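You operate a simulated robot arm through the tools that you are given. There is no shell and no other tool. Be economical: measure what you need, move in short steps, check, and stop when the job is done.

You are at the controls of a simulated two-armed robot. One attempt, no reset.

TASK
Put the can from the middle shelf of the low rack on the top shelf of the low rack. Take the red wheel on the top shelf of the low rack and put it away on the low shelf of the tall grey stand. Take the steel wheel and put it in the sample carton. Fetch the yellow rubber block from the top of the blue shelf stand and set it on the top of the stack on the turntable. Put the pattern card that says "42" from the top of the paddle rack on the top of the grey sheet rack. Turn the turns knob to 3. Close the wide grey drawer. Pick up the green film roll from the lower board of the small grey shelf with one hand, pass it to the other hand and put it on the end of the bench by the small grey shelf. Open the desk drawer. The order is free. Set down upright: can, film roll.

It is judged by the outcome, as a careful person would: the job done as asked, and still so three seconds after it is handed in. It fails if anything else is knocked over, pushed out of place, dropped, spilled or broken. Flat cloth is picked up by pressing the open fingertips on it (5 to 10 N) and closing them slowly along it; thin cloth reads only 2 to 8 mm in the jaws.

THE ROBOT
Two 7-joint arms with two-finger parallel grippers on one trunk, on a base that drives. Base frame: it is fixed to the floor where the robot stands at the start and does not move with it; the origin is under the middle of the robot, x ahead of it, y to its left, z up. Units: m, degrees, N and s.
The left shoulder is at the start at [0.062, 0.196, 1.304], the right one opposite. With the tool pointing down near the work surface each hand reaches from about 0.1 to 0.34 m from the robot's upright axis, wherever it stands, measured 20 degrees to its own side. Places, roughly: can [0.5, -0.25, 0.75]; desk drawer [-0.3, -1.2, 0.7]; end of the bench by the small grey shelf [-3, -1.3, 0.9]; film roll [-3.75, -1.25, 0.5]; low shelf of the tall grey stand (46x24 cm) [-4.2, -1.4, 0.18]; pattern card [-5.5, 3.75, 1]; red wheel (6x6x4 cm) [0.6, -0.5, 1]; rubber block [-5.25, 4.25, 1]; sample carton [-1, 0.25, 0.75]; steel wheel (6x6x4 cm) [0.7, 0.2, 1.2]; top of the grey sheet rack (22x54 cm) [-5.48, -0.9, 0.82]; top of the stack on the turntable [-4.6, 0.4, 0.8]; top shelf of the low rack [0.6, -0.3, 1]; turns knob [-5.4, -0.1, 1.1]; wide grey drawer [-4.2, -1.2, 0.7]. Payload 1.57 kg a hand.
The TCP of each hand is the grasp point between the finger pads, 0.03 m short of the fingertips. In the tool frame z runs along the fingers and y along their closing line. The gripper opens to 0.11 m. The fingers are 0.024 m wide and 0.012 m thick; the gripper's body (0.048 by 0.112 m) begins 0.078 m behind the TCP.
Orientation is that of the tool frame in the base frame, as a unit quaternion [w, x, y, z]. With the fingers straight down and closing along the base's y, the tool's x points along the base's -x, its y along +y and its z along -z.

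THE INTERFACE
- The arms move only by the tool drive_tool. It takes "left_motion", "right_motion" or both (then of equal length, played together; a hand with none holds still); each is a list of rows, each a list of 7 numbers: the shift along the tool's x, y, z in units of 500 mm (1.0 is 500 mm), then the turn, a rotation vector about the tool's x, y, z in units of 45 degrees (1.0 is 45 degrees), then the finger opening in m, from 0 to 0.11. In form: [[x, y, z, rx, ry, rz, grip], ...]. A call has 1 to 20 rows; each row is the pose to reach, as a shift and turn from the pose commanded when the call began, along the tool's axes at that moment. A call with a number of a shift or a turn outside -1 to 1 is refused whole. Each row takes 0.2 s and may step no farther than 0.05 m and 8.6 degrees from the row before; otherwise, or with a gripper value out of range, the whole call is refused. Where a pose cannot be reached the arm comes as near as it can. A force on the tool above 40 N (or 10 N above the force at the start of the call, whichever is more), or a blocked arm, ends the call early, and 0.2 s more pass. Each finger travels about 0.072 m/s and halts on what it meets, pressing with about 28 N; the grip force reading is that of the motor and also rises with nothing between the fingers. The clock runs only during rows and for 0.2 s after the last one: add rows that repeat a pose to give the fingers time. It gives the time, the measured TCP pose, the force on the tool (base axes), the opening and the grip force at its end, in the units of the frame above (readings bear some noise), with the torque about the TCP (base axes, N m) and any sound that the robot's microphone picked up.
- Cameras (640 x 400 px; columns grow to the right, rows downward): "scene" is now at [0.0745, 0.0423, 1.8698]; the picture's right is [0.59, -0.81, -0.00], its down [-0.76, -0.55, -0.36] and it looks along [0.29, 0.21, -0.93] (base axes); focal length 214 px, centre (320, 200). "left" rides on the left gripper at [0.07, -0.016, -0.141] in its tool frame; the picture's right is [0.23, 0.97, 0.00], its down [-0.85, 0.20, -0.48] and it looks along [-0.47, 0.11, 0.88] (tool axes); focal length 222 px, centre (320, 200). "right" rides on the right gripper at [0.07, 0.016, -0.141] in its tool frame; the picture's right is [-0.23, 0.97, 0.00], its down [-0.85, -0.20, -0.48] and it looks along [-0.47, -0.11, 0.88] (tool axes); focal length 222 px, centre (320, 200).
- get_image(camera): a new picture of that camera. It takes no simulated time.
- slide_trunk(by): slides the trunk up (or, below 0, down) by that many m; the arms and the scene camera ride with it, the base frame stays. It gives what a move gives, with no picture.
- base_move(legs): drives the robot by 1 to 6 legs, each [ahead, left, turn to the left] in m, m and degrees, along the robot's own axes; the way and the turn of a leg run together, so that a leg with both is an arc; at most 1.5 m and 180 degrees a leg. The arms and the cameras ride along, it lands a little off, and it stops where it bumps. It gives what a move gives.
- turn_head(pan, tilt): turns the head with the scene camera to pan (to the left, within 86 degrees either way) and tilt (down, from -29 to 69), counted from straight ahead of the robot. It gives what a move gives.
- probe_pixels(camera, pixels): for up to 12 pixels [column, row] of the newest picture of that camera ("zoom" is the newest enlarged one), the place [x, y, z] in the base frame of the surface seen there, good to about 0.002 m, but the place of the scene camera against the robot may be out by one fixed shift of up to 0.018 m in any direction. It takes no simulated time.
- close_up(camera, box): a new picture of the part [left, top, right, bottom] of that camera's present view, enlarged. It takes no simulated time.
- close_job(): hands the job in; it is judged then, once.

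Work in short steps. Measure before you move; look again where a grasp or a placing could have gone wrong, and mend it. You have 322 turns and 208 pictures in all, those below and enlarged ones among them. Open the grippers and draw the arms clear of the work before you hand the job in, unless the task says otherwise.

The tools are called after "Request:" as a command line: name --argument value ..., lists and objects as JSON in quotes. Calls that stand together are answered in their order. drive_tool: Moves the arms, as the interface text tells. Its arguments: {"type":"object","properties":{"left_motion":{"type":"array"},"right_motion":{"type":"array"}},"required":[]} The other tools are called the same way: slide_trunk (by) slides the trunk up or down; base_move (legs) drives the base; turn_head (pan, tilt) turns the head that bears the scene camera; get_image (camera) takes a picture; probe_pixels (camera, pixels) gives the place of the surface under pixels of a picture; close_up (camera, box) takes an enlarged picture of a part of a camera's view; close_job () hands the job in.

At the start:

```text
time_s: 0.0
left_tool_pos: [0.3097, -0.0442, 1.4466]
left_tool_rot: [0.0, 0.0, 1.0, 0.001]
left_ft_force: [-0.2, -0.2, 0.0]
left_moment: [0.02, -0.05, 0.02]
left_width: 0.1098
left_grip_force: 0.1
right_tool_pos: [0.3576, -0.4061, 1.4401]
right_tool_rot: [-0.002, 0.0, 1.0, 0.001]
right_ft_force: [-1.0, -0.9, 0.4]
right_moment: [0.01, 0.0, 0.0]
right_width: 0.11
right_grip_force: 0.0
trunk travel left (down, up): [-0.9, 0.09]
robot x, y, heading: [0.0001, 0.0032, 0.0]
head pan, tilt: [35.8, 68.8]
```

scene: 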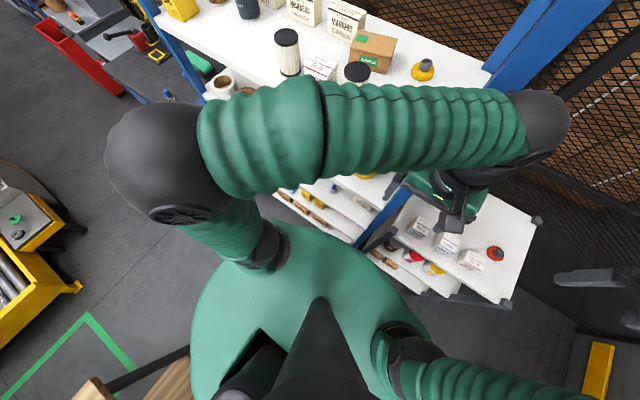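
right: 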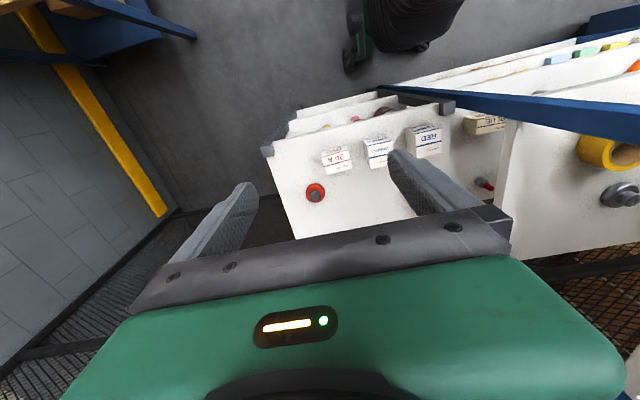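
left: 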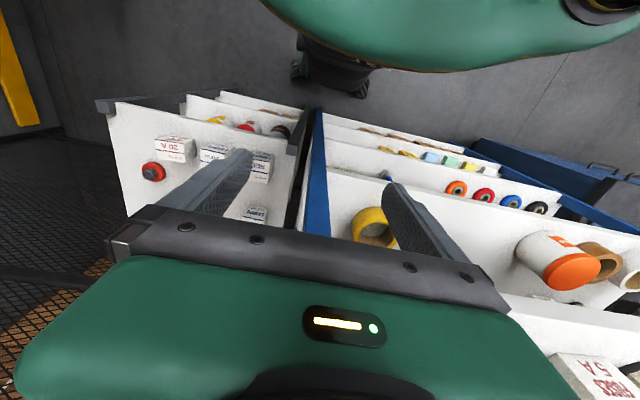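

The head looks left and down over the arm; I turn it to the front right to see the low rack.

Request:
turn_head --pan -25 --tilt 50

Request:
get_image --camera "scene"

Request:
turn_head --pan 15 --tilt 35

Request:
get_image --camera "scene"

```text
time_s: 1.3
left_tool_pos: [0.3106, -0.0452, 1.4481]
left_tool_rot: [0.0, -0.001, 1.0, 0.0]
left_ft_force: [-0.2, -0.5, -0.5]
left_moment: [0.0, 0.01, -0.03]
left_width: 0.1102
left_grip_force: 0.1
right_tool_pos: [0.3579, -0.4066, 1.4417]
right_tool_rot: [0.0, 0.0, 1.0, 0.0]
right_ft_force: [-0.1, 1.2, 1.5]
right_moment: [-0.01, 0.01, -0.02]
right_width: 0.11
right_grip_force: 0.0
trunk travel left (down, up): [-0.9, 0.09]
robot x, y, heading: [-0.0016, 0.0032, -0.2]
head pan, tilt: [-25.0, 50.0]
```

```text
204 pictures are left
```

scene: 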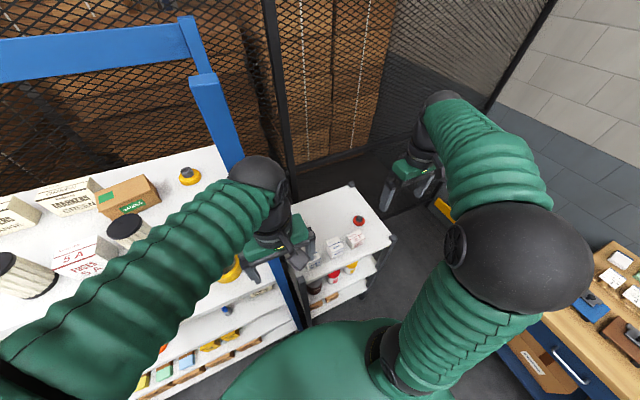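

```text
time_s: 2.4
left_tool_pos: [0.3087, -0.0447, 1.4476]
left_tool_rot: [-0.001, 0.0, 1.0, 0.001]
left_ft_force: [-0.1, 0.5, -0.5]
left_moment: [0.01, 0.0, -0.03]
left_width: 0.1098
left_grip_force: 0.0
right_tool_pos: [0.357, -0.4064, 1.4408]
right_tool_rot: [-0.001, 0.001, 1.0, 0.001]
right_ft_force: [-0.4, -0.2, 0.4]
right_moment: [-0.01, 0.0, 0.0]
right_width: 0.1099
right_grip_force: 0.0
trunk travel left (down, up): [-0.9, 0.09]
robot x, y, heading: [0.003, -0.0, -0.2]
head pan, tilt: [15.0, 35.0]
```

```text
203 pictures are left
```

scene: 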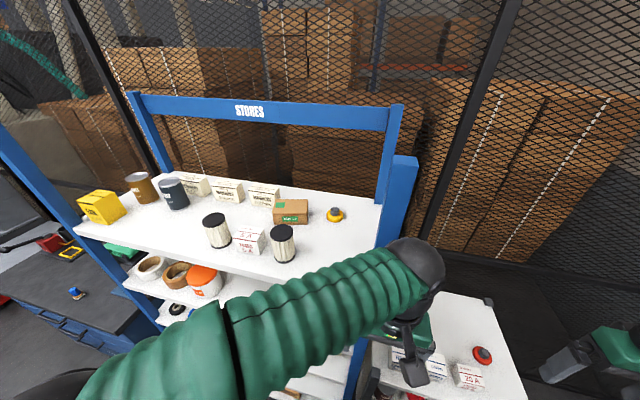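

The red wheel shows at (482,355), and a yellow/grey wheel-like thing at (335,213); I probe these and zoom in.

Request:
probe_pixels --camera "scene" --pixels '[[335, 209], [335, 217], [482, 353], [482, 340], [465, 385], [290, 210], [282, 245], [360, 230], [350, 250], [172, 312]]'

Request:
close_up --camera "scene" --box '[200, 160, 400, 285]'

Request:
close_up --camera "scene" --box '[360, 275, 560, 400]'

```text
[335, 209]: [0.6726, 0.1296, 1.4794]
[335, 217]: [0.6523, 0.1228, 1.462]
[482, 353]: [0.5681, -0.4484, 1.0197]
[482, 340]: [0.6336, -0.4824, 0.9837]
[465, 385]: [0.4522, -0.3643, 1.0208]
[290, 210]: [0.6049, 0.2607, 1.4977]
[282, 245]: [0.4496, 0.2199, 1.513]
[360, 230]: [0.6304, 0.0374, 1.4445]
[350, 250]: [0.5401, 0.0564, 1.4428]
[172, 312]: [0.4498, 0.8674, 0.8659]
```

```text
3.20 times, centred on (300, 222) of scene
```

zoom: 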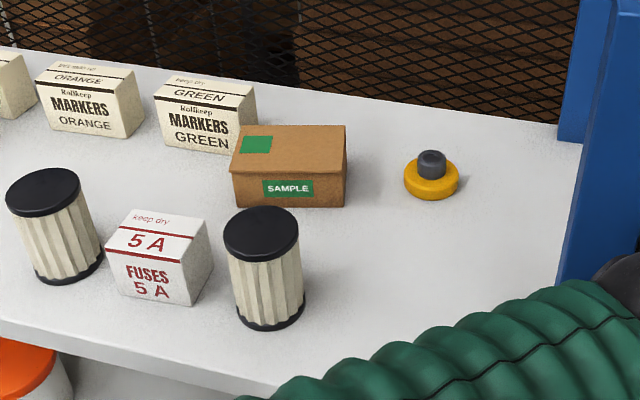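

```text
3.20 times, centred on (460, 338) of scene
```

zoom: 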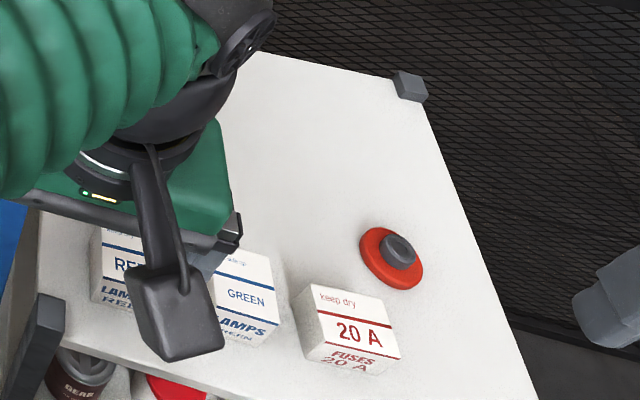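

The top shelf wheel at z 1.46 is yellow, not steel; the steel wheel should sit on the shelf at z 1.2. I look left and right to know the surroundings before driving.

Request:
turn_head --pan 86 --tilt 30

Request:
get_image --camera "scene"

Request:
turn_head --pan -86 --tilt 35

Request:
get_image --camera "scene"

```text
time_s: 3.8
left_tool_pos: [0.3103, -0.0441, 1.4475]
left_tool_rot: [-0.001, 0.0, 1.0, 0.0]
left_ft_force: [-1.0, 0.1, -0.3]
left_moment: [0.01, -0.03, 0.01]
left_width: 0.1099
left_grip_force: 0.1
right_tool_pos: [0.3578, -0.4074, 1.4405]
right_tool_rot: [-0.001, 0.0, 1.0, -0.001]
right_ft_force: [-0.5, 0.0, 0.2]
right_moment: [0.0, -0.02, 0.01]
right_width: 0.11
right_grip_force: 0.1
trunk travel left (down, up): [-0.9, 0.09]
robot x, y, heading: [-0.001, -0.0016, -0.2]
head pan, tilt: [85.9, 30.0]
```

```text
200 pictures are left
```

scene: 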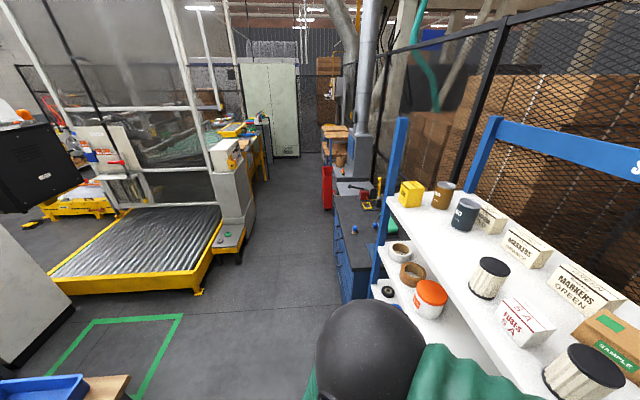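

```text
time_s: 6.4
left_tool_pos: [0.3084, -0.0447, 1.4476]
left_tool_rot: [0.0, 0.0, 1.0, 0.0]
left_ft_force: [0.5, -0.4, 0.3]
left_moment: [0.02, 0.01, -0.01]
left_width: 0.1102
left_grip_force: 0.1
right_tool_pos: [0.3577, -0.4065, 1.4412]
right_tool_rot: [0.001, 0.0, 1.0, 0.0]
right_ft_force: [0.0, 0.1, 0.0]
right_moment: [-0.02, -0.02, 0.01]
right_width: 0.11
right_grip_force: 0.0
trunk travel left (down, up): [-0.9, 0.09]
robot x, y, heading: [0.0003, -0.0013, -0.0]
head pan, tilt: [-85.9, 35.0]
```

```text
199 pictures are left
```

scene: 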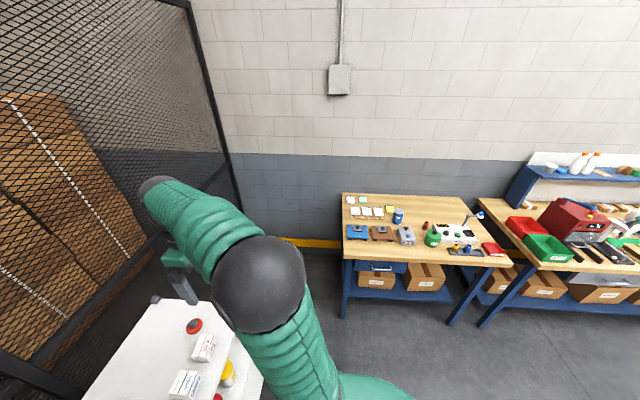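

I check how near the table behind is before backing away from the rack.

Request:
turn_head --pan 86 --tilt 60

Request:
get_image --camera "scene"

Request:
probe_pixels --camera "scene" --pixels '[[20, 300], [60, 290], [100, 310], [20, 250], [180, 250], [560, 260], [600, 330], [5, 390]]'

```text
time_s: 9.0
left_tool_pos: [0.3098, -0.0452, 1.4466]
left_tool_rot: [-0.001, 0.0, 1.0, 0.002]
left_ft_force: [0.2, 0.4, 0.2]
left_moment: [0.0, -0.03, 0.04]
left_width: 0.1097
left_grip_force: 0.1
right_tool_pos: [0.3573, -0.4069, 1.4415]
right_tool_rot: [-0.001, 0.0, 1.0, -0.001]
right_ft_force: [0.5, 1.0, -0.1]
right_moment: [0.01, -0.02, 0.02]
right_width: 0.1098
right_grip_force: 0.1
trunk travel left (down, up): [-0.9, 0.09]
robot x, y, heading: [0.0032, 0.0017, -0.0]
head pan, tilt: [85.9, 60.0]
```

```text
198 pictures are left
```

scene: 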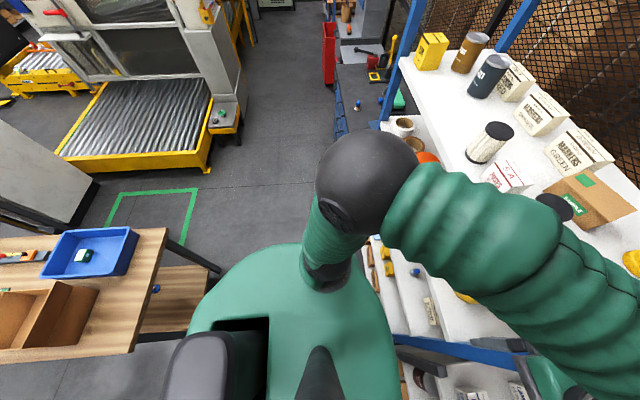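

```text
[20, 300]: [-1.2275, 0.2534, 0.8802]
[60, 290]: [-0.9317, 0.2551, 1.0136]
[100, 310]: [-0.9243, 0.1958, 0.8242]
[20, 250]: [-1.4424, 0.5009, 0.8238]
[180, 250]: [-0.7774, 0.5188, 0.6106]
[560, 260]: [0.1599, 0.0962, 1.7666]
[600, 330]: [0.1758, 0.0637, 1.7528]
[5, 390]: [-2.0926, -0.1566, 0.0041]
```

The table behind has its near edge at x about -0.75, so backing 0.2 m is safe; then I lower the trunk to see the shelves.

Request:
base_move --legs '[[-0.22, 0, 0]]'

Request:
turn_head --pan 5 --tilt 30

Request:
slide_trunk --by -0.35

Request:
get_image --camera "scene"

```text
time_s: 10.7
left_tool_pos: [0.0946, -0.0439, 1.4452]
left_tool_rot: [-0.002, 0.001, 1.0, 0.001]
left_ft_force: [-0.1, 0.6, -0.2]
left_moment: [0.02, 0.05, -0.02]
left_width: 0.1099
left_grip_force: 0.2
right_tool_pos: [0.1407, -0.4077, 1.4391]
right_tool_rot: [-0.002, 0.001, 1.0, 0.0]
right_ft_force: [0.6, -0.1, -0.1]
right_moment: [0.0, 0.07, 0.01]
right_width: 0.11
right_grip_force: 0.0
trunk travel left (down, up): [-0.9, 0.09]
robot x, y, heading: [-0.2238, 0.0023, -0.1]
head pan, tilt: [85.9, 60.0]
```

```text
time_s: 12.2
left_tool_pos: [0.088, -0.0439, 1.4468]
left_tool_rot: [-0.002, 0.001, 1.0, 0.001]
left_ft_force: [-0.6, 0.1, 0.5]
left_moment: [-0.02, 0.0, 0.01]
left_width: 0.1099
left_grip_force: 0.0
right_tool_pos: [0.1363, -0.4068, 1.4405]
right_tool_rot: [-0.001, 0.001, 1.0, 0.0]
right_ft_force: [-0.3, 0.0, 0.6]
right_moment: [0.0, 0.02, -0.01]
right_width: 0.1101
right_grip_force: 0.2
trunk travel left (down, up): [-0.9, 0.09]
robot x, y, heading: [-0.2195, -0.0013, -0.2]
head pan, tilt: [5.0, 30.0]
```

```text
time_s: 15.7
left_tool_pos: [0.0872, -0.044, 1.0974]
left_tool_rot: [0.0, 0.0, 1.0, 0.001]
left_ft_force: [-0.4, 0.2, 1.0]
left_moment: [-0.04, -0.01, 0.0]
left_width: 0.11
left_grip_force: 0.1
right_tool_pos: [0.1347, -0.4062, 1.0916]
right_tool_rot: [-0.001, 0.001, 1.0, 0.001]
right_ft_force: [0.4, -0.8, -0.5]
right_moment: [-0.03, -0.01, 0.03]
right_width: 0.1103
right_grip_force: 0.0
trunk travel left (down, up): [-0.55, 0.44]
robot x, y, heading: [-0.219, -0.0016, -0.3]
head pan, tilt: [5.0, 30.0]
```

```text
197 pictures are left
```

scene: 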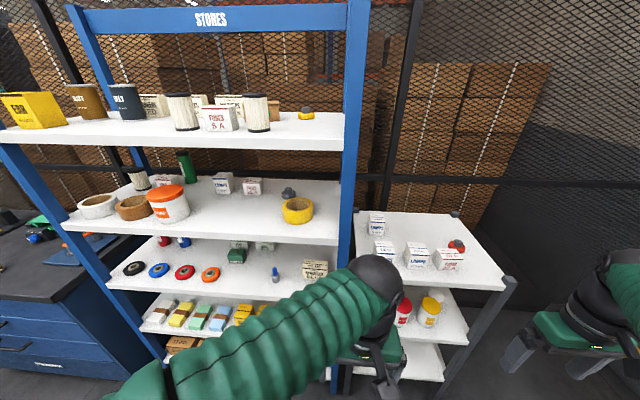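

The steel wheel is at (288,193) behind the yellow tape; the low rack's middle shelf has items at (405,310) and (430,315). I probe and zoom.

Request:
probe_pixels --camera "scene" --pixels '[[288, 189], [288, 197], [297, 202], [297, 222], [200, 240], [330, 240], [330, 150], [250, 185], [456, 241], [456, 249], [430, 305], [400, 305]]'

Request:
close_up --camera "scene" --box '[200, 140, 360, 260]'

Request:
close_up --camera "scene" --box '[350, 200, 520, 390]'

```text
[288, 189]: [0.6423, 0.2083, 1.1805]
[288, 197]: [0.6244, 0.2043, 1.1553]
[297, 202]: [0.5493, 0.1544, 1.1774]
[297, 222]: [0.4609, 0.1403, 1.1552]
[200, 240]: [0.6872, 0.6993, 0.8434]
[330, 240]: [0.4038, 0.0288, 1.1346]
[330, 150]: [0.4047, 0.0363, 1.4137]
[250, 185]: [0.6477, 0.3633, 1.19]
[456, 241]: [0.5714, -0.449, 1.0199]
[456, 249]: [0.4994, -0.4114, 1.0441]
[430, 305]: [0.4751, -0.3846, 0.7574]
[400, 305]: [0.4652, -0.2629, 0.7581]
```

```text
3.33 times, centred on (280, 200) of scene
```

zoom: 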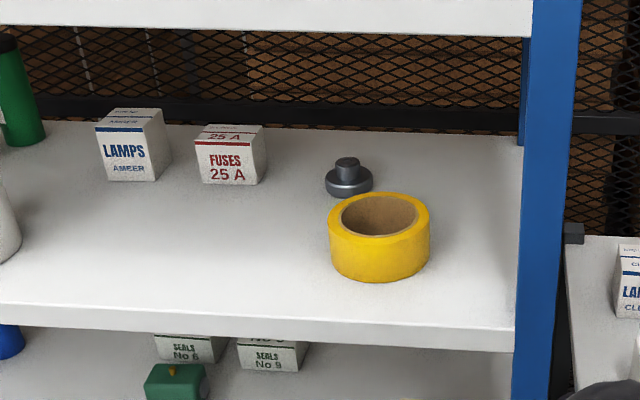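

```text
2.11 times, centred on (435, 295) of scene
```

zoom: 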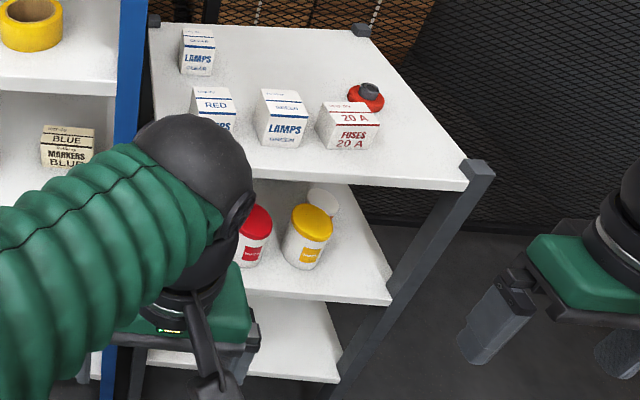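

The left forearm hides the cans. I move the left hand left and up, away from the view.

Request:
drive_tool --left_motion '[[0, 0.08, -0.02, 0, 0, 0, 0.11], [0, 0.16, -0.04, 0, 0, 0, 0.11], [0, 0.24, -0.06, 0, 0, 0, 0.11], [0, 0.32, -0.08, 0, 0, 0, 0.11], [0, 0.4, -0.1, 0, 0, 0, 0.11], [0, 0.48, -0.1, 0, 0, 0, 0.11], [0, 0.56, -0.1, 0, 0, 0, 0.11]]'

Request:
turn_head --pan -25 --tilt 40

Request:
get_image --camera "scene"

```text
time_s: 17.3
left_tool_pos: [0.0873, 0.2375, 1.1482]
left_tool_rot: [0.0, 0.002, 1.0, 0.0]
left_ft_force: [0.3, -0.9, 0.6]
left_moment: [-0.03, 0.01, 0.02]
left_width: 0.11
left_grip_force: 0.1
right_tool_pos: [0.1356, -0.4051, 1.0916]
right_tool_rot: [-0.001, 0.001, 1.0, 0.0]
right_ft_force: [-0.1, 0.9, 0.0]
right_moment: [0.04, -0.01, -0.04]
right_width: 0.1103
right_grip_force: 0.1
trunk travel left (down, up): [-0.55, 0.44]
robot x, y, heading: [-0.2207, 0.0006, -0.2]
head pan, tilt: [5.0, 30.0]
```

```text
time_s: 18.2
left_tool_pos: [0.0872, 0.2353, 1.1467]
left_tool_rot: [0.0, 0.0, 1.0, -0.001]
left_ft_force: [-0.2, 0.7, 0.3]
left_moment: [0.0, 0.02, -0.04]
left_width: 0.1098
left_grip_force: 0.1
right_tool_pos: [0.1341, -0.4046, 1.092]
right_tool_rot: [-0.002, 0.001, 1.0, 0.0]
right_ft_force: [-0.4, 0.4, -0.5]
right_moment: [0.01, -0.01, 0.02]
right_width: 0.1103
right_grip_force: 0.1
trunk travel left (down, up): [-0.55, 0.44]
robot x, y, heading: [-0.2244, -0.0024, -0.1]
head pan, tilt: [-25.0, 40.0]
```

```text
194 pictures are left
```

scene: 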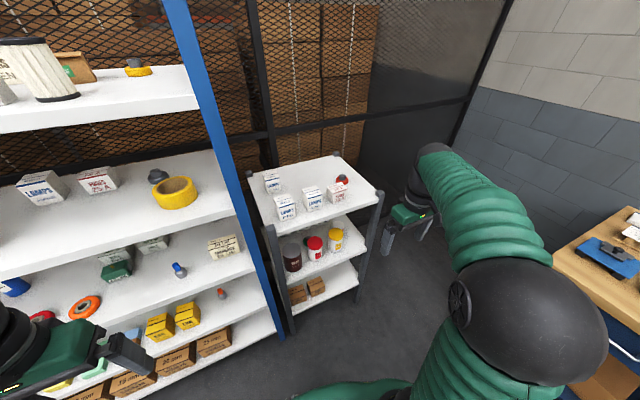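

The dark can is at (292,257), with red and yellow tubs beside it; I zoom in and probe.

Request:
close_up --camera "scene" --box '[240, 150, 400, 310]'

Request:
probe_pixels --camera "scene" --pixels '[[290, 246], [292, 262], [300, 270], [315, 240], [290, 272], [284, 219], [258, 205], [344, 158], [370, 195], [280, 230], [322, 275], [320, 192]]'

```text
2.50 times, centred on (320, 230) of scene
```

zoom: 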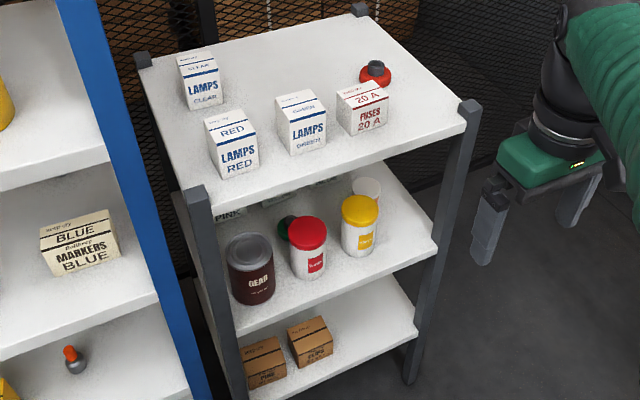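

```text
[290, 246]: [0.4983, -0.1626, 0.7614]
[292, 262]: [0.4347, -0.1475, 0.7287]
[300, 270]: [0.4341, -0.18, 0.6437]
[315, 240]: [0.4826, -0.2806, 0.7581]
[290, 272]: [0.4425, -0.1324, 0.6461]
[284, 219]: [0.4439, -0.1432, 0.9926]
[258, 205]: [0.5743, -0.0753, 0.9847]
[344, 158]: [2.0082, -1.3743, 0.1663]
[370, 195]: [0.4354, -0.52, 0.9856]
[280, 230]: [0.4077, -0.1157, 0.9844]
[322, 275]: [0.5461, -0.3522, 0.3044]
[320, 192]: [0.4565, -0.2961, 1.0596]
```

I probe the can's edges, the front-left post and the tub in the zoomed picture.

Request:
probe_pixels --camera "zoom" --pixels '[[232, 262], [250, 265], [271, 262], [250, 245], [208, 250], [216, 250], [230, 325], [291, 250], [307, 240], [320, 290], [375, 66], [374, 80]]'

```text
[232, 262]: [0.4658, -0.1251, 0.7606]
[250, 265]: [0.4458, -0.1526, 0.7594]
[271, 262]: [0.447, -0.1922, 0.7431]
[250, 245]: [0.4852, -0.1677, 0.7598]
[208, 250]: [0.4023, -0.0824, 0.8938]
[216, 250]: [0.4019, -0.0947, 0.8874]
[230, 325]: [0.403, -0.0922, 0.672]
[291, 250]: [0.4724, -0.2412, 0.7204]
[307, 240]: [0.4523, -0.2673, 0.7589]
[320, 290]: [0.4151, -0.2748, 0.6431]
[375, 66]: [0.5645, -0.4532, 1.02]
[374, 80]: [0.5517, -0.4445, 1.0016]
```

The can stands at about [0.48,-0.162], radius 0.04, with the post to its left and a tub to its right. I pitch the right hand forward (yaw +10°) while in free space.

Request:
drive_tool --right_motion '[[0, 0, 0, -0.0145, -0.166, -0.035, 0.11], [0, 0, 0, -0.029, -0.332, -0.07, 0.11], [0, 0, 0, -0.0435, -0.498, -0.105, 0.11], [0, 0, 0, -0.058, -0.665, -0.14, 0.11], [0, 0, 0, -0.0725, -0.831, -0.175, 0.11], [0, 0, 0, -0.087, -0.997, -0.21, 0.11], [0, 0, 0, -0.087, -0.997, -0.21, 0.1]]'

Request:
drive_tool --right_motion '[[0, 0, 0, 0, -0.167, 0, 0.1], [0, 0, 0, 0, -0.333, 0, 0.1]]'

```text
time_s: 19.8
left_tool_pos: [0.0881, 0.2367, 1.147]
left_tool_rot: [0.001, 0.001, 1.0, 0.0]
left_ft_force: [0.0, -0.3, 0.4]
left_moment: [0.0, -0.01, 0.0]
left_width: 0.1102
left_grip_force: 0.1
right_tool_pos: [0.1328, -0.406, 1.0913]
right_tool_rot: [0.382, -0.078, 0.92, 0.033]
right_ft_force: [0.6, -0.3, 0.2]
right_moment: [0.02, -0.01, 0.02]
right_width: 0.1
right_grip_force: 0.0
trunk travel left (down, up): [-0.55, 0.44]
robot x, y, heading: [-0.2215, -0.0004, 0.0]
head pan, tilt: [-25.0, 40.0]
```

```text
time_s: 20.4
left_tool_pos: [0.088, 0.2351, 1.1483]
left_tool_rot: [0.0, 0.001, 1.0, 0.001]
left_ft_force: [0.1, 0.3, 0.6]
left_moment: [0.0, -0.01, 0.0]
left_width: 0.1099
left_grip_force: 0.0
right_tool_pos: [0.1342, -0.4056, 1.0906]
right_tool_rot: [0.499, -0.074, 0.862, 0.043]
right_ft_force: [0.4, 0.4, 0.2]
right_moment: [-0.03, -0.01, 0.02]
right_width: 0.0998
right_grip_force: 0.1
trunk travel left (down, up): [-0.55, 0.44]
robot x, y, heading: [-0.2215, 0.0017, -0.2]
head pan, tilt: [-25.0, 40.0]
```

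Orientation is right. I lower and shift the right hand to the height of the can (z 0.73), still short of the rack.

Request:
drive_tool --right_motion '[[0.0567, 0.0431, 0.0457, 0, 0, 0, 0.1], [0.1134, 0.0862, 0.0914, 0, 0, 0, 0.1], [0.1701, 0.1293, 0.1371, 0, 0, 0, 0.1], [0.2268, 0.1724, 0.1828, 0, 0, 0, 0.1], [0.2835, 0.2155, 0.2285, 0, 0, 0, 0.1], [0.3402, 0.2586, 0.2742, 0, 0, 0, 0.1], [0.3969, 0.3017, 0.3199, 0, 0, 0, 0.1], [0.4536, 0.3448, 0.3656, 0, 0, 0, 0.1], [0.5103, 0.3879, 0.4113, 0, 0, 0, 0.1], [0.567, 0.431, 0.457, 0, 0, 0, 0.1]]'

Request:
get_image --camera "right"

Request:
get_image --camera "scene"

```text
time_s: 22.6
left_tool_pos: [0.0882, 0.2367, 1.1474]
left_tool_rot: [0.0, 0.001, 1.0, 0.0]
left_ft_force: [-0.3, 0.7, 0.6]
left_moment: [-0.01, -0.03, 0.04]
left_width: 0.11
left_grip_force: 0.1
right_tool_pos: [0.1714, -0.2195, 0.729]
right_tool_rot: [0.497, -0.075, 0.863, 0.045]
right_ft_force: [0.3, 0.5, -0.4]
right_moment: [0.03, -0.01, 0.0]
right_width: 0.1001
right_grip_force: 0.0
right hand out of reach, approached as far as the arm can: row 2, 3, 4, 5, 6, 7, 8, 9, 10
trunk travel left (down, up): [-0.55, 0.44]
robot x, y, heading: [-0.2247, 0.0004, -0.2]
head pan, tilt: [-25.0, 40.0]
```

```text
192 pictures are left
```

right: 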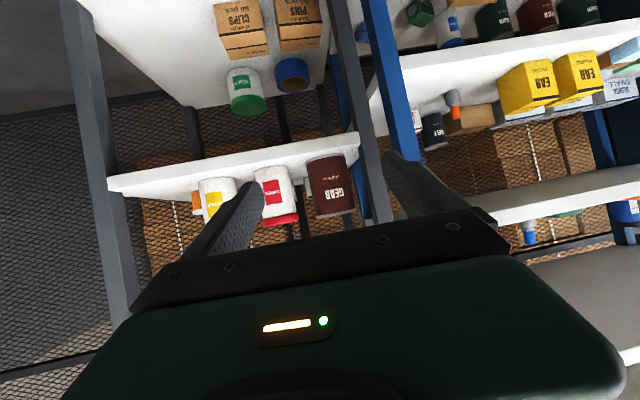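

```text
191 pictures are left
```

scene: 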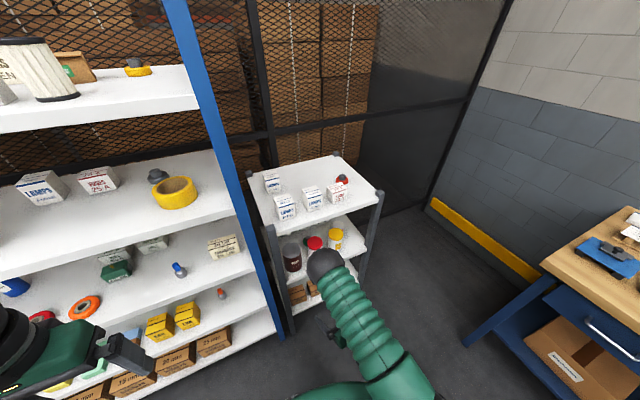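

I measure the can and post with the right wrist camera: can at (330,185), post at (355,80)–(378,200).

Request:
probe_pixels --camera "right" --pixels '[[311, 185], [331, 185], [351, 185], [333, 210], [320, 162], [374, 180], [366, 150], [350, 60], [275, 195], [262, 190], [290, 200], [330, 160]]'

```text
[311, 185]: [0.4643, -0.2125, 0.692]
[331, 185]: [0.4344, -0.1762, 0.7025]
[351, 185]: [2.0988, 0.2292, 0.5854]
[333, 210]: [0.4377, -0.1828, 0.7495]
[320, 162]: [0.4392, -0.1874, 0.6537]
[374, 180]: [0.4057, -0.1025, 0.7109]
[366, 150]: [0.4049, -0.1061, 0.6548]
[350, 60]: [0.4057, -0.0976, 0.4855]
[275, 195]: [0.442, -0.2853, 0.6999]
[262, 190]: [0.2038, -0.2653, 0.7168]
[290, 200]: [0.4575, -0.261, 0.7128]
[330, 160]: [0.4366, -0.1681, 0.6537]
```

I zoom on the post next to the can to get its near edge.

Request:
close_up --camera "right" --box '[240, 120, 400, 240]'

```text
3.33 times, centred on (320, 180) of right
```

zoom: 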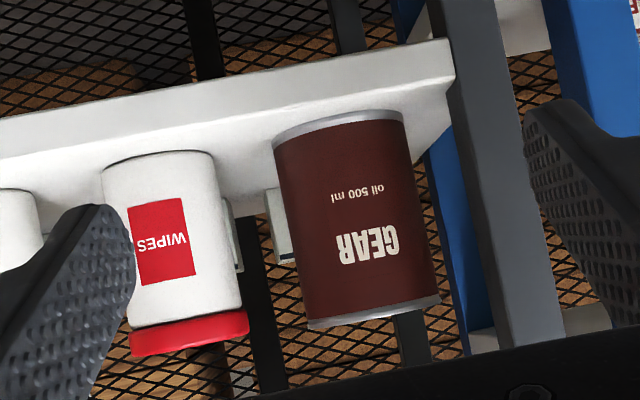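

Request:
probe_pixels --camera "zoom" --pixels '[[290, 250], [350, 250], [410, 200], [424, 260], [480, 200], [470, 180], [490, 250], [520, 250], [238, 250], [360, 308], [330, 125], [425, 180]]'

```text
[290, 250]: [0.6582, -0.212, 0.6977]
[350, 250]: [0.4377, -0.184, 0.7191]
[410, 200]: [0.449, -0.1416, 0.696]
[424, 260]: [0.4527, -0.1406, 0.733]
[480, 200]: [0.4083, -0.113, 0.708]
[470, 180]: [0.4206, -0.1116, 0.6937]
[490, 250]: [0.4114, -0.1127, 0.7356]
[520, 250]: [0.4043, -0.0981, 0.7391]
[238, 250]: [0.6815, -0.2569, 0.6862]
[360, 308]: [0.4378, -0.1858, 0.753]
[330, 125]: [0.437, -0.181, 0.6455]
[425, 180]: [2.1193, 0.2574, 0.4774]
```

The post's near face is at y -0.112, the can's centre about [0.475,-0.175], radius 0.038. I drive 0.16 m ahead so the arm can finish.

Request:
base_move --legs '[[0.16, 0, 0]]'

Request:
close_up --camera "right" --box '[200, 80, 440, 240]'

```text
time_s: 24.0
left_tool_pos: [0.2482, 0.2371, 1.1472]
left_tool_rot: [0.001, 0.001, 1.0, 0.0]
left_ft_force: [0.8, -0.1, 0.8]
left_moment: [0.01, -0.01, 0.02]
left_width: 0.1099
left_grip_force: 0.0
right_tool_pos: [0.3315, -0.2195, 0.7307]
right_tool_rot: [0.498, -0.075, 0.863, 0.045]
right_ft_force: [-0.2, 0.0, 0.6]
right_moment: [0.01, -0.01, 0.01]
right_width: 0.0999
right_grip_force: 0.1
trunk travel left (down, up): [-0.55, 0.44]
robot x, y, heading: [-0.0591, -0.0, 0.1]
head pan, tilt: [-25.0, 40.0]
```

```text
2.50 times, centred on (320, 160) of right
```

zoom: 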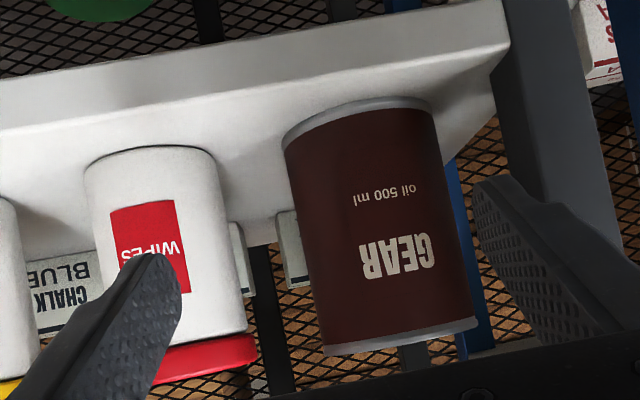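

The hand faces the can; I align it on the approach line first with grip opening 0.092.

Request:
drive_tool --right_motion '[[-0.019, 0.04, 0.044, 0, 0, 0, 0.092]]'

```text
time_s: 24.4
left_tool_pos: [0.247, 0.2373, 1.1478]
left_tool_rot: [0.0, 0.0, 1.0, -0.001]
left_ft_force: [-0.2, -0.6, 0.2]
left_moment: [-0.01, -0.03, 0.0]
left_width: 0.1101
left_grip_force: 0.0
right_tool_pos: [0.3537, -0.2115, 0.7336]
right_tool_rot: [0.498, -0.076, 0.863, 0.049]
right_ft_force: [-0.3, 0.6, 0.9]
right_moment: [0.03, -0.02, 0.03]
right_width: 0.0922
right_grip_force: 0.0
right hand out of reach, approached as far as the arm can: row 1
trunk travel left (down, up): [-0.55, 0.44]
robot x, y, heading: [-0.0601, 0.0025, -0.1]
head pan, tilt: [-25.0, 40.0]
```

The arm is too folded here; I back the base 0.09 m and reach out further instead.

Request:
base_move --legs '[[-0.09, 0, 0]]'

Request:
drive_tool --right_motion '[[-0.036, 0.02, 0.07, 0, 0, 0, 0.092], [-0.072, 0.04, 0.14, 0, 0, 0, 0.092]]'

```text
time_s: 25.5
left_tool_pos: [0.1578, 0.2368, 1.1479]
left_tool_rot: [0.0, 0.001, 1.0, -0.001]
left_ft_force: [-0.2, 0.1, 0.4]
left_moment: [0.01, -0.02, -0.01]
left_width: 0.1099
left_grip_force: 0.0
right_tool_pos: [0.2647, -0.2118, 0.7322]
right_tool_rot: [0.497, -0.075, 0.863, 0.048]
right_ft_force: [0.5, 0.8, -0.3]
right_moment: [-0.02, 0.0, -0.02]
right_width: 0.0921
right_grip_force: 0.1
trunk travel left (down, up): [-0.55, 0.44]
robot x, y, heading: [-0.1495, 0.0033, 0.1]
head pan, tilt: [-25.0, 40.0]
```

```text
time_s: 26.1
left_tool_pos: [0.1569, 0.2367, 1.1486]
left_tool_rot: [0.0, 0.002, 1.0, 0.001]
left_ft_force: [-0.2, 0.0, 0.3]
left_moment: [0.0, 0.02, 0.03]
left_width: 0.1102
left_grip_force: 0.2
right_tool_pos: [0.3394, -0.1964, 0.7324]
right_tool_rot: [0.495, -0.079, 0.863, 0.055]
right_ft_force: [-0.3, 0.2, -0.2]
right_moment: [-0.02, -0.01, -0.02]
right_width: 0.0924
right_grip_force: 0.1
right hand out of reach, approached as far as the arm can: row 1, 2
trunk travel left (down, up): [-0.55, 0.44]
robot x, y, heading: [-0.1512, -0.0018, -0.1]
head pan, tilt: [-25.0, 40.0]
```

Now at [0.339,-0.196,0.732]; I advance half the way toward the can and check.

Request:
drive_tool --right_motion '[[-0.032, -0.0025, 0.057, 0, 0, 0, 0.092], [-0.064, -0.005, 0.114, 0, 0, 0, 0.092]]'

Request:
get_image --camera "right"

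```text
time_s: 26.7
left_tool_pos: [0.1572, 0.2372, 1.1486]
left_tool_rot: [0.0, 0.002, 1.0, 0.0]
left_ft_force: [0.8, -1.1, -0.7]
left_moment: [0.01, 0.02, -0.02]
left_width: 0.1101
left_grip_force: 0.1
right_tool_pos: [0.4063, -0.1922, 0.7321]
right_tool_rot: [0.495, -0.078, 0.864, 0.053]
right_ft_force: [-0.1, -0.1, -0.7]
right_moment: [0.04, 0.0, 0.0]
right_width: 0.0922
right_grip_force: 0.1
right hand out of reach, approached as far as the arm can: row 1, 2
trunk travel left (down, up): [-0.55, 0.44]
robot x, y, heading: [-0.15, 0.0015, -0.3]
head pan, tilt: [-25.0, 40.0]
```

```text
188 pictures are left
```

right: 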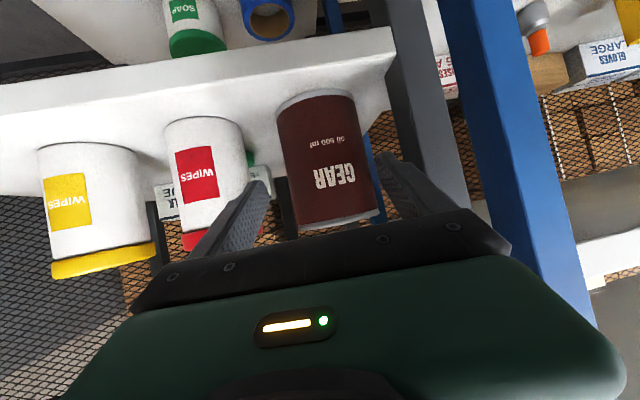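

The can stands between the fingers, slightly toward the left finger; I advance the rest with a small left correction.

Request:
drive_tool --right_motion '[[-0.0315, 0.01, 0.058, 0, 0, 0, 0.092], [-0.063, 0.012, 0.116, 0, 0, 0, 0.092]]'

Request:
get_image --camera "right"

```text
time_s: 27.3
left_tool_pos: [0.158, 0.2377, 1.1476]
left_tool_rot: [0.0, 0.001, 1.0, 0.0]
left_ft_force: [-0.1, -0.4, 0.0]
left_moment: [0.02, -0.01, -0.02]
left_width: 0.1101
left_grip_force: 0.0
right_tool_pos: [0.4715, -0.1811, 0.7333]
right_tool_rot: [0.496, -0.078, 0.863, 0.053]
right_ft_force: [0.1, -0.4, 0.1]
right_moment: [-0.04, 0.0, -0.04]
right_width: 0.0926
right_grip_force: 1.2
right hand out of reach, approached as far as the arm can: row 1, 2
trunk travel left (down, up): [-0.55, 0.44]
robot x, y, heading: [-0.1484, 0.003, -0.3]
head pan, tilt: [-25.0, 40.0]
```

```text
187 pictures are left
```

right: 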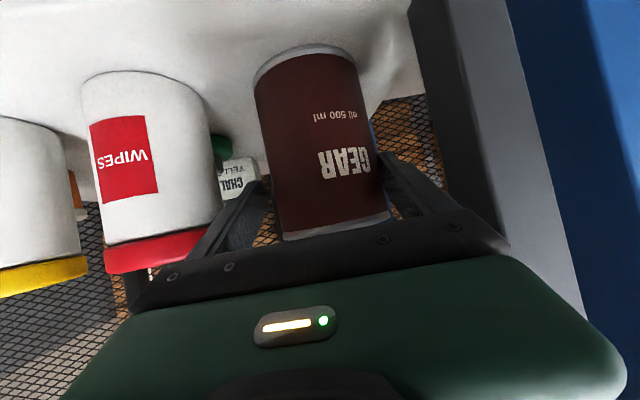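

The can is between the pads; I close the gripper.

Request:
drive_tool --right_motion '[[0, 0.01, 0, 0, 0, 0, 0.085], [0, 0.01, 0, 0, 0, 0, 0.075], [0, 0.01, 0, 0, 0, 0, 0.065], [0, 0.01, 0, 0, 0, 0, 0.06], [0, 0.01, 0, 0, 0, 0, 0.06]]'

```text
time_s: 28.5
left_tool_pos: [0.1564, 0.2378, 1.1465]
left_tool_rot: [-0.001, 0.001, 1.0, -0.001]
left_ft_force: [0.2, 0.7, -1.0]
left_moment: [-0.01, 0.02, -0.01]
left_width: 0.1099
left_grip_force: 0.0
right_tool_pos: [0.47, -0.1817, 0.732]
right_tool_rot: [0.496, -0.079, 0.863, 0.053]
right_ft_force: [1.7, 1.6, 1.8]
right_moment: [-0.17, -0.21, 0.1]
right_width: 0.0831
right_grip_force: 27.7
right hand out of reach, approached as far as the arm can: row 1, 2, 3, 4, 5
trunk travel left (down, up): [-0.55, 0.44]
robot x, y, heading: [-0.1498, 0.0009, -0.3]
head pan, tilt: [-25.0, 40.0]
```

The can is held (width 0.083, 27.7 N). I lift by the trunk 0.03 m, back out, and raise above the top shelf.

Request:
slide_trunk --by 0.03

Request:
base_move --legs '[[-0.2, -0.01, 0]]'

Request:
slide_trunk --by 0.38

Request:
get_image --camera "right"

Request:
get_image --camera "scene"

```text
time_s: 29.3
left_tool_pos: [0.1575, 0.2374, 1.1777]
left_tool_rot: [0.0, 0.001, 1.0, 0.001]
left_ft_force: [0.7, 0.6, 0.3]
left_moment: [-0.03, 0.02, -0.03]
left_width: 0.1098
left_grip_force: 0.1
right_tool_pos: [0.4715, -0.1813, 0.7613]
right_tool_rot: [0.494, -0.078, 0.864, 0.053]
right_ft_force: [1.0, -0.7, -4.9]
right_moment: [0.0, 0.06, 0.0]
right_width: 0.0829
right_grip_force: 27.9
trunk travel left (down, up): [-0.58, 0.41]
robot x, y, heading: [-0.1559, 0.0014, -0.1]
head pan, tilt: [-25.0, 40.0]
```

```text
time_s: 30.9
left_tool_pos: [-0.0406, 0.2272, 1.1753]
left_tool_rot: [-0.001, 0.002, 1.0, 0.001]
left_ft_force: [0.3, 0.1, 0.7]
left_moment: [0.0, 0.0, -0.03]
left_width: 0.1101
left_grip_force: 0.1
right_tool_pos: [0.2705, -0.1905, 0.7605]
right_tool_rot: [0.496, -0.078, 0.863, 0.053]
right_ft_force: [-0.4, -0.8, -5.7]
right_moment: [-0.02, 0.1, -0.04]
right_width: 0.0828
right_grip_force: 28.0
trunk travel left (down, up): [-0.58, 0.41]
robot x, y, heading: [-0.3489, -0.0103, -0.3]
head pan, tilt: [-25.0, 40.0]
```

```text
time_s: 34.5
left_tool_pos: [-0.0431, 0.2272, 1.5586]
left_tool_rot: [0.0, 0.001, 1.0, 0.0]
left_ft_force: [0.2, -0.3, -0.7]
left_moment: [-0.01, -0.03, -0.01]
left_width: 0.1098
left_grip_force: 0.0
right_tool_pos: [0.2706, -0.1923, 1.1441]
right_tool_rot: [0.496, -0.077, 0.863, 0.053]
right_ft_force: [-0.4, -0.5, -5.8]
right_moment: [-0.03, 0.05, 0.01]
right_width: 0.0829
right_grip_force: 28.4
trunk travel left (down, up): [-0.96, 0.03]
robot x, y, heading: [-0.3497, -0.0162, -0.3]
head pan, tilt: [-25.0, 40.0]
```

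```text
186 pictures are left
```

right: 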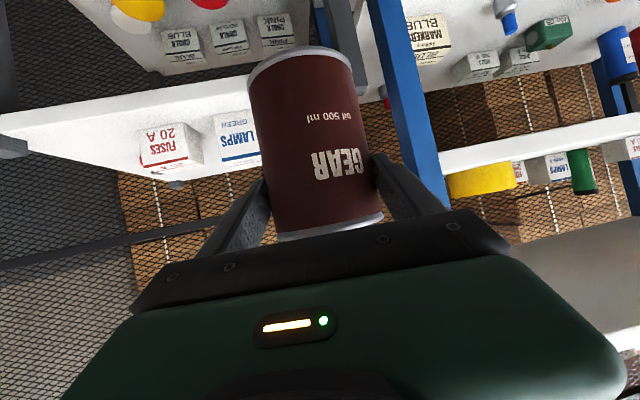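

```text
185 pictures are left
```

scene: 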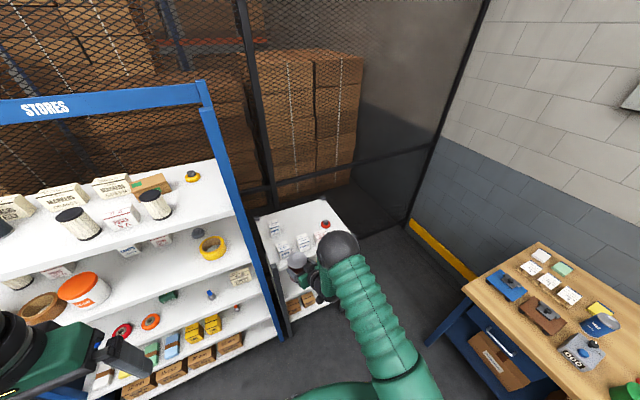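

I look closely at the top shelf of the low rack to choose a free spot for the can.

Request:
close_up --camera "scene" --box '[240, 190, 368, 270]'

Request:
probe_pixels --camera "zoom" --pixels '[[173, 207], [215, 280], [245, 265], [300, 235], [330, 235], [300, 262], [172, 170], [428, 170], [428, 188], [290, 110], [300, 190], [430, 75]]'

```text
5.00 times, centred on (304, 230) of scene
```

zoom: 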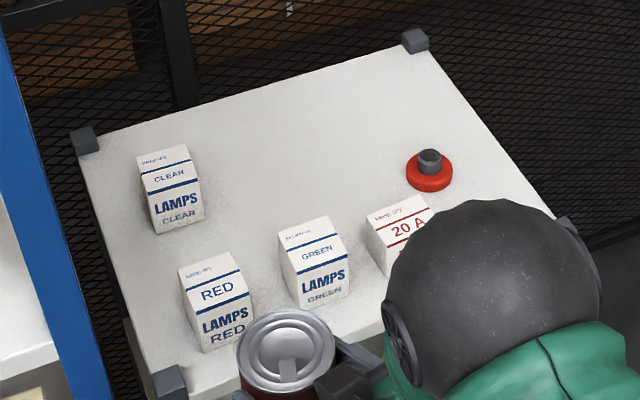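

```text
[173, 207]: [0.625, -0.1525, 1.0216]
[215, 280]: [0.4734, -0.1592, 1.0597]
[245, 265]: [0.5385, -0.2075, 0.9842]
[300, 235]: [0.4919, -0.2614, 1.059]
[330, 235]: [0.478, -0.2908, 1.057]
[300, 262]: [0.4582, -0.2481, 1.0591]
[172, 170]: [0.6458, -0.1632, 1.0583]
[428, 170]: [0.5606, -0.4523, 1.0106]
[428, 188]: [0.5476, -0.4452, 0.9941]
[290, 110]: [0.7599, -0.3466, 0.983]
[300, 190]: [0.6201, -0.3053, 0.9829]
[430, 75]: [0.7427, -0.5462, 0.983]
```

The spot [0.60,-0.30] is free on the top shelf. I raise the trunk, drive over it above the boxes (tops at 1.06), then check.

Request:
slide_trunk --by 0.03

Request:
base_move --legs '[[0.05, -0.1, 0], [0.275, 0, 0]]'

Request:
get_image --camera "right"

Request:
get_image --camera "scene"

```text
time_s: 35.3
left_tool_pos: [-0.043, 0.2278, 1.5881]
left_tool_rot: [0.0, 0.002, 1.0, -0.001]
left_ft_force: [-1.2, 0.1, 0.0]
left_moment: [0.03, 0.02, -0.03]
left_width: 0.11
left_grip_force: 0.1
right_tool_pos: [0.2691, -0.1915, 1.1736]
right_tool_rot: [0.496, -0.079, 0.863, 0.054]
right_ft_force: [-0.6, -0.4, -5.3]
right_moment: [-0.04, 0.11, -0.01]
right_width: 0.0829
right_grip_force: 28.7
trunk travel left (down, up): [-0.99, 0.0]
robot x, y, heading: [-0.3519, -0.0073, -0.2]
head pan, tilt: [-25.0, 40.0]
```

```text
time_s: 38.0
left_tool_pos: [0.2711, 0.0901, 1.595]
left_tool_rot: [0.005, 0.003, 1.0, 0.011]
left_ft_force: [-0.6, -1.4, 0.6]
left_moment: [0.17, 0.0, -0.06]
left_width: 0.1101
left_grip_force: 0.0
right_tool_pos: [0.5858, -0.32, 1.1729]
right_tool_rot: [0.5, -0.072, 0.861, 0.061]
right_ft_force: [-0.6, -1.9, -4.3]
right_moment: [-0.01, 0.16, 0.05]
right_width: 0.0829
right_grip_force: 27.5
trunk travel left (down, up): [-0.99, 0.0]
robot x, y, heading: [-0.0306, -0.1134, 0.0]
head pan, tilt: [-25.0, 40.0]
```

```text
183 pictures are left
```

right: 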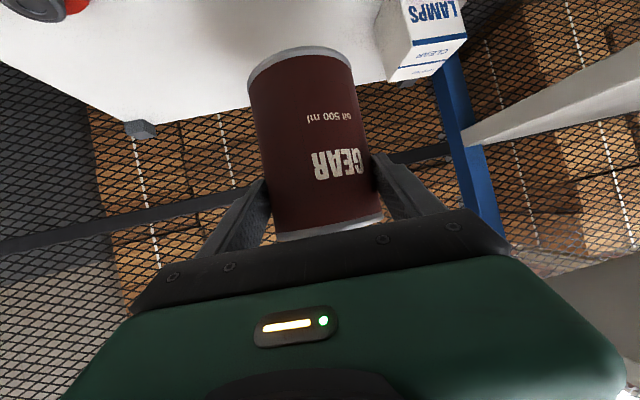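

```text
182 pictures are left
```

scene: 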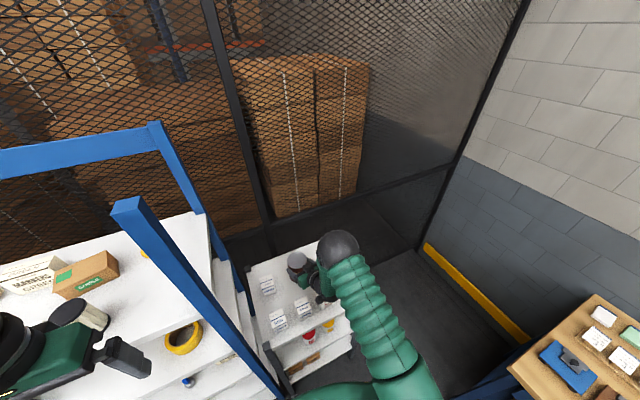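

The can hovers at [0.586,-0.32]; I probe shelf height and nearby items with the wrist camera before lowering.

Request:
probe_pixels --camera "right" --pixels '[[150, 50], [220, 30], [360, 40], [60, 5], [395, 70], [300, 50]]'

```text
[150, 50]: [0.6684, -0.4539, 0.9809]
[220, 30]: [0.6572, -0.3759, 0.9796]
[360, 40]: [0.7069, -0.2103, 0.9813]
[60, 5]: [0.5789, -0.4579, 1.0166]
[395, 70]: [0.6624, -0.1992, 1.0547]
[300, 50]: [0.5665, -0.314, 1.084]
```

Shelf at z 0.980, can bottom about 1.085. I lower the trunk by 0.100, then finish with the arm.

Request:
slide_trunk --by -0.1

Request:
drive_tool --right_motion '[[0.0035, 0, 0.002, 0, 0, 0, 0.06], [0.007, 0, 0.004, 0, 0, 0, 0.06], [0.007, 0, 0.004, 0, 0, 0, 0.06]]'

Request:
get_image --camera "right"

```text
time_s: 39.4
left_tool_pos: [0.2776, 0.1418, 1.487]
left_tool_rot: [0.001, 0.002, 1.0, -0.006]
left_ft_force: [0.3, -0.8, -0.3]
left_moment: [0.02, -0.02, 0.01]
left_width: 0.11
left_grip_force: 0.0
right_tool_pos: [0.5915, -0.2808, 1.0734]
right_tool_rot: [0.496, -0.081, 0.863, 0.048]
right_ft_force: [-0.1, 0.8, -5.1]
right_moment: [-0.03, 0.1, -0.01]
right_width: 0.0828
right_grip_force: 28.2
trunk travel left (down, up): [-0.89, 0.1]
robot x, y, heading: [-0.0279, -0.1145, -0.2]
head pan, tilt: [-25.0, 40.0]
```

```text
time_s: 40.2
left_tool_pos: [0.2772, 0.1297, 1.4874]
left_tool_rot: [0.002, 0.002, 1.0, -0.001]
left_ft_force: [0.7, -0.9, -0.5]
left_moment: [-0.02, -0.01, 0.01]
left_width: 0.1099
left_grip_force: 0.1
right_tool_pos: [0.5918, -0.2932, 1.0722]
right_tool_rot: [0.499, -0.079, 0.862, 0.051]
right_ft_force: [1.0, -5.1, 15.6]
right_moment: [-0.85, -1.01, -0.38]
right_width: 0.0828
right_grip_force: 27.9
trunk travel left (down, up): [-0.89, 0.1]
robot x, y, heading: [-0.0258, -0.1122, -0.3]
head pan, tilt: [-25.0, 40.0]
```

```text
181 pictures are left
```

right: 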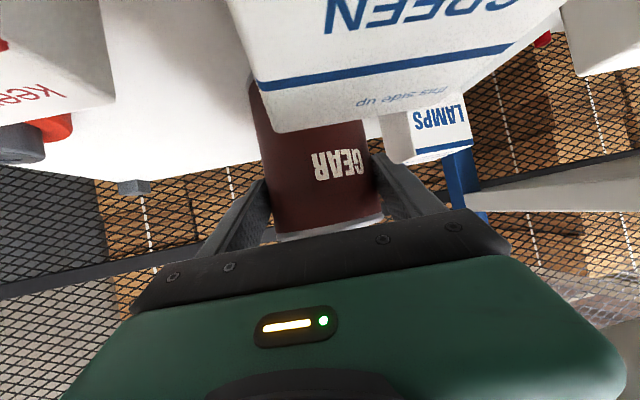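

Contact is felt (about 20 N). I ease up 1 mm and open the fingers slowly.

Request:
drive_tool --right_motion '[[-0.002, 0, -0.0012, 0, 0, 0, 0.06], [-0.002, 0, -0.0012, 0, 0, 0, 0.075], [-0.002, 0, -0.0012, 0, 0, 0, 0.083], [-0.002, 0, -0.0012, 0, 0, 0, 0.088], [-0.002, 0, -0.0012, 0, 0, 0, 0.092], [-0.002, 0, -0.0012, 0, 0, 0, 0.098]]'

Request:
get_image --camera "right"

```text
time_s: 41.6
left_tool_pos: [0.28, 0.1236, 1.4886]
left_tool_rot: [0.001, 0.003, 1.0, 0.001]
left_ft_force: [0.3, 0.4, 0.3]
left_moment: [-0.03, 0.0, -0.03]
left_width: 0.11
left_grip_force: 0.0
right_tool_pos: [0.5938, -0.2957, 1.0697]
right_tool_rot: [0.496, -0.079, 0.863, 0.053]
right_ft_force: [-0.5, 0.1, -1.1]
right_moment: [-0.01, -0.01, -0.02]
right_width: 0.0978
right_grip_force: 0.1
trunk travel left (down, up): [-0.89, 0.1]
robot x, y, heading: [-0.0274, -0.1137, -0.2]
head pan, tilt: [-25.0, 40.0]
```

```text
180 pictures are left
```

right: 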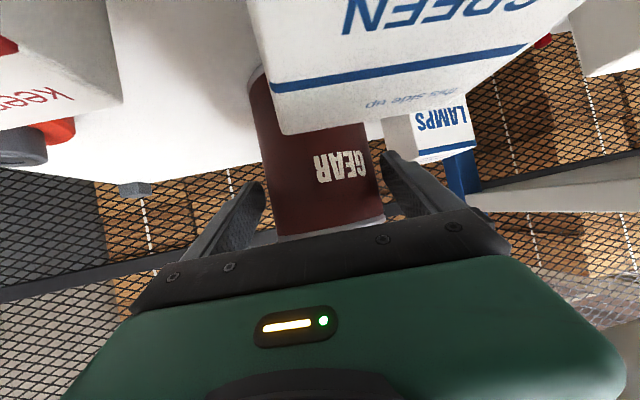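

The can stands free. I draw the hand back along its own axis (back and up).

Request:
drive_tool --right_motion '[[0, 0, -0.05, 0, 0, 0, 0.1], [0, 0, -0.12, 0, 0, 0, 0.1], [0, 0, -0.2, 0, 0, 0, 0.1], [0, 0, -0.28, 0, 0, 0, 0.1], [0, 0, -0.36, 0, 0, 0, 0.1]]'

Request:
get_image --camera "right"

```text
time_s: 42.8
left_tool_pos: [0.2767, 0.1248, 1.4895]
left_tool_rot: [0.002, 0.003, 1.0, 0.0]
left_ft_force: [-0.5, -0.3, -0.2]
left_moment: [0.02, -0.01, -0.02]
left_width: 0.11
left_grip_force: 0.0
right_tool_pos: [0.4469, -0.327, 1.1568]
right_tool_rot: [0.498, -0.078, 0.862, 0.053]
right_ft_force: [-0.3, 0.7, 0.7]
right_moment: [0.0, -0.02, 0.02]
right_width: 0.1001
right_grip_force: 0.0
right hand out of reach, approached as far as the arm can: row 5
trunk travel left (down, up): [-0.89, 0.1]
robot x, y, heading: [-0.0279, -0.1156, -0.0]
head pan, tilt: [-25.0, 40.0]
```

```text
179 pictures are left
```

right: 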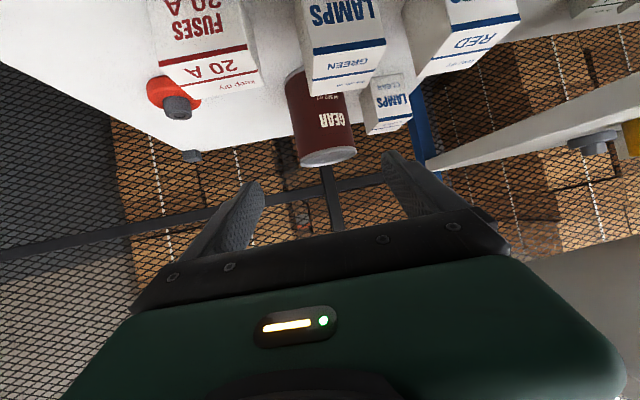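

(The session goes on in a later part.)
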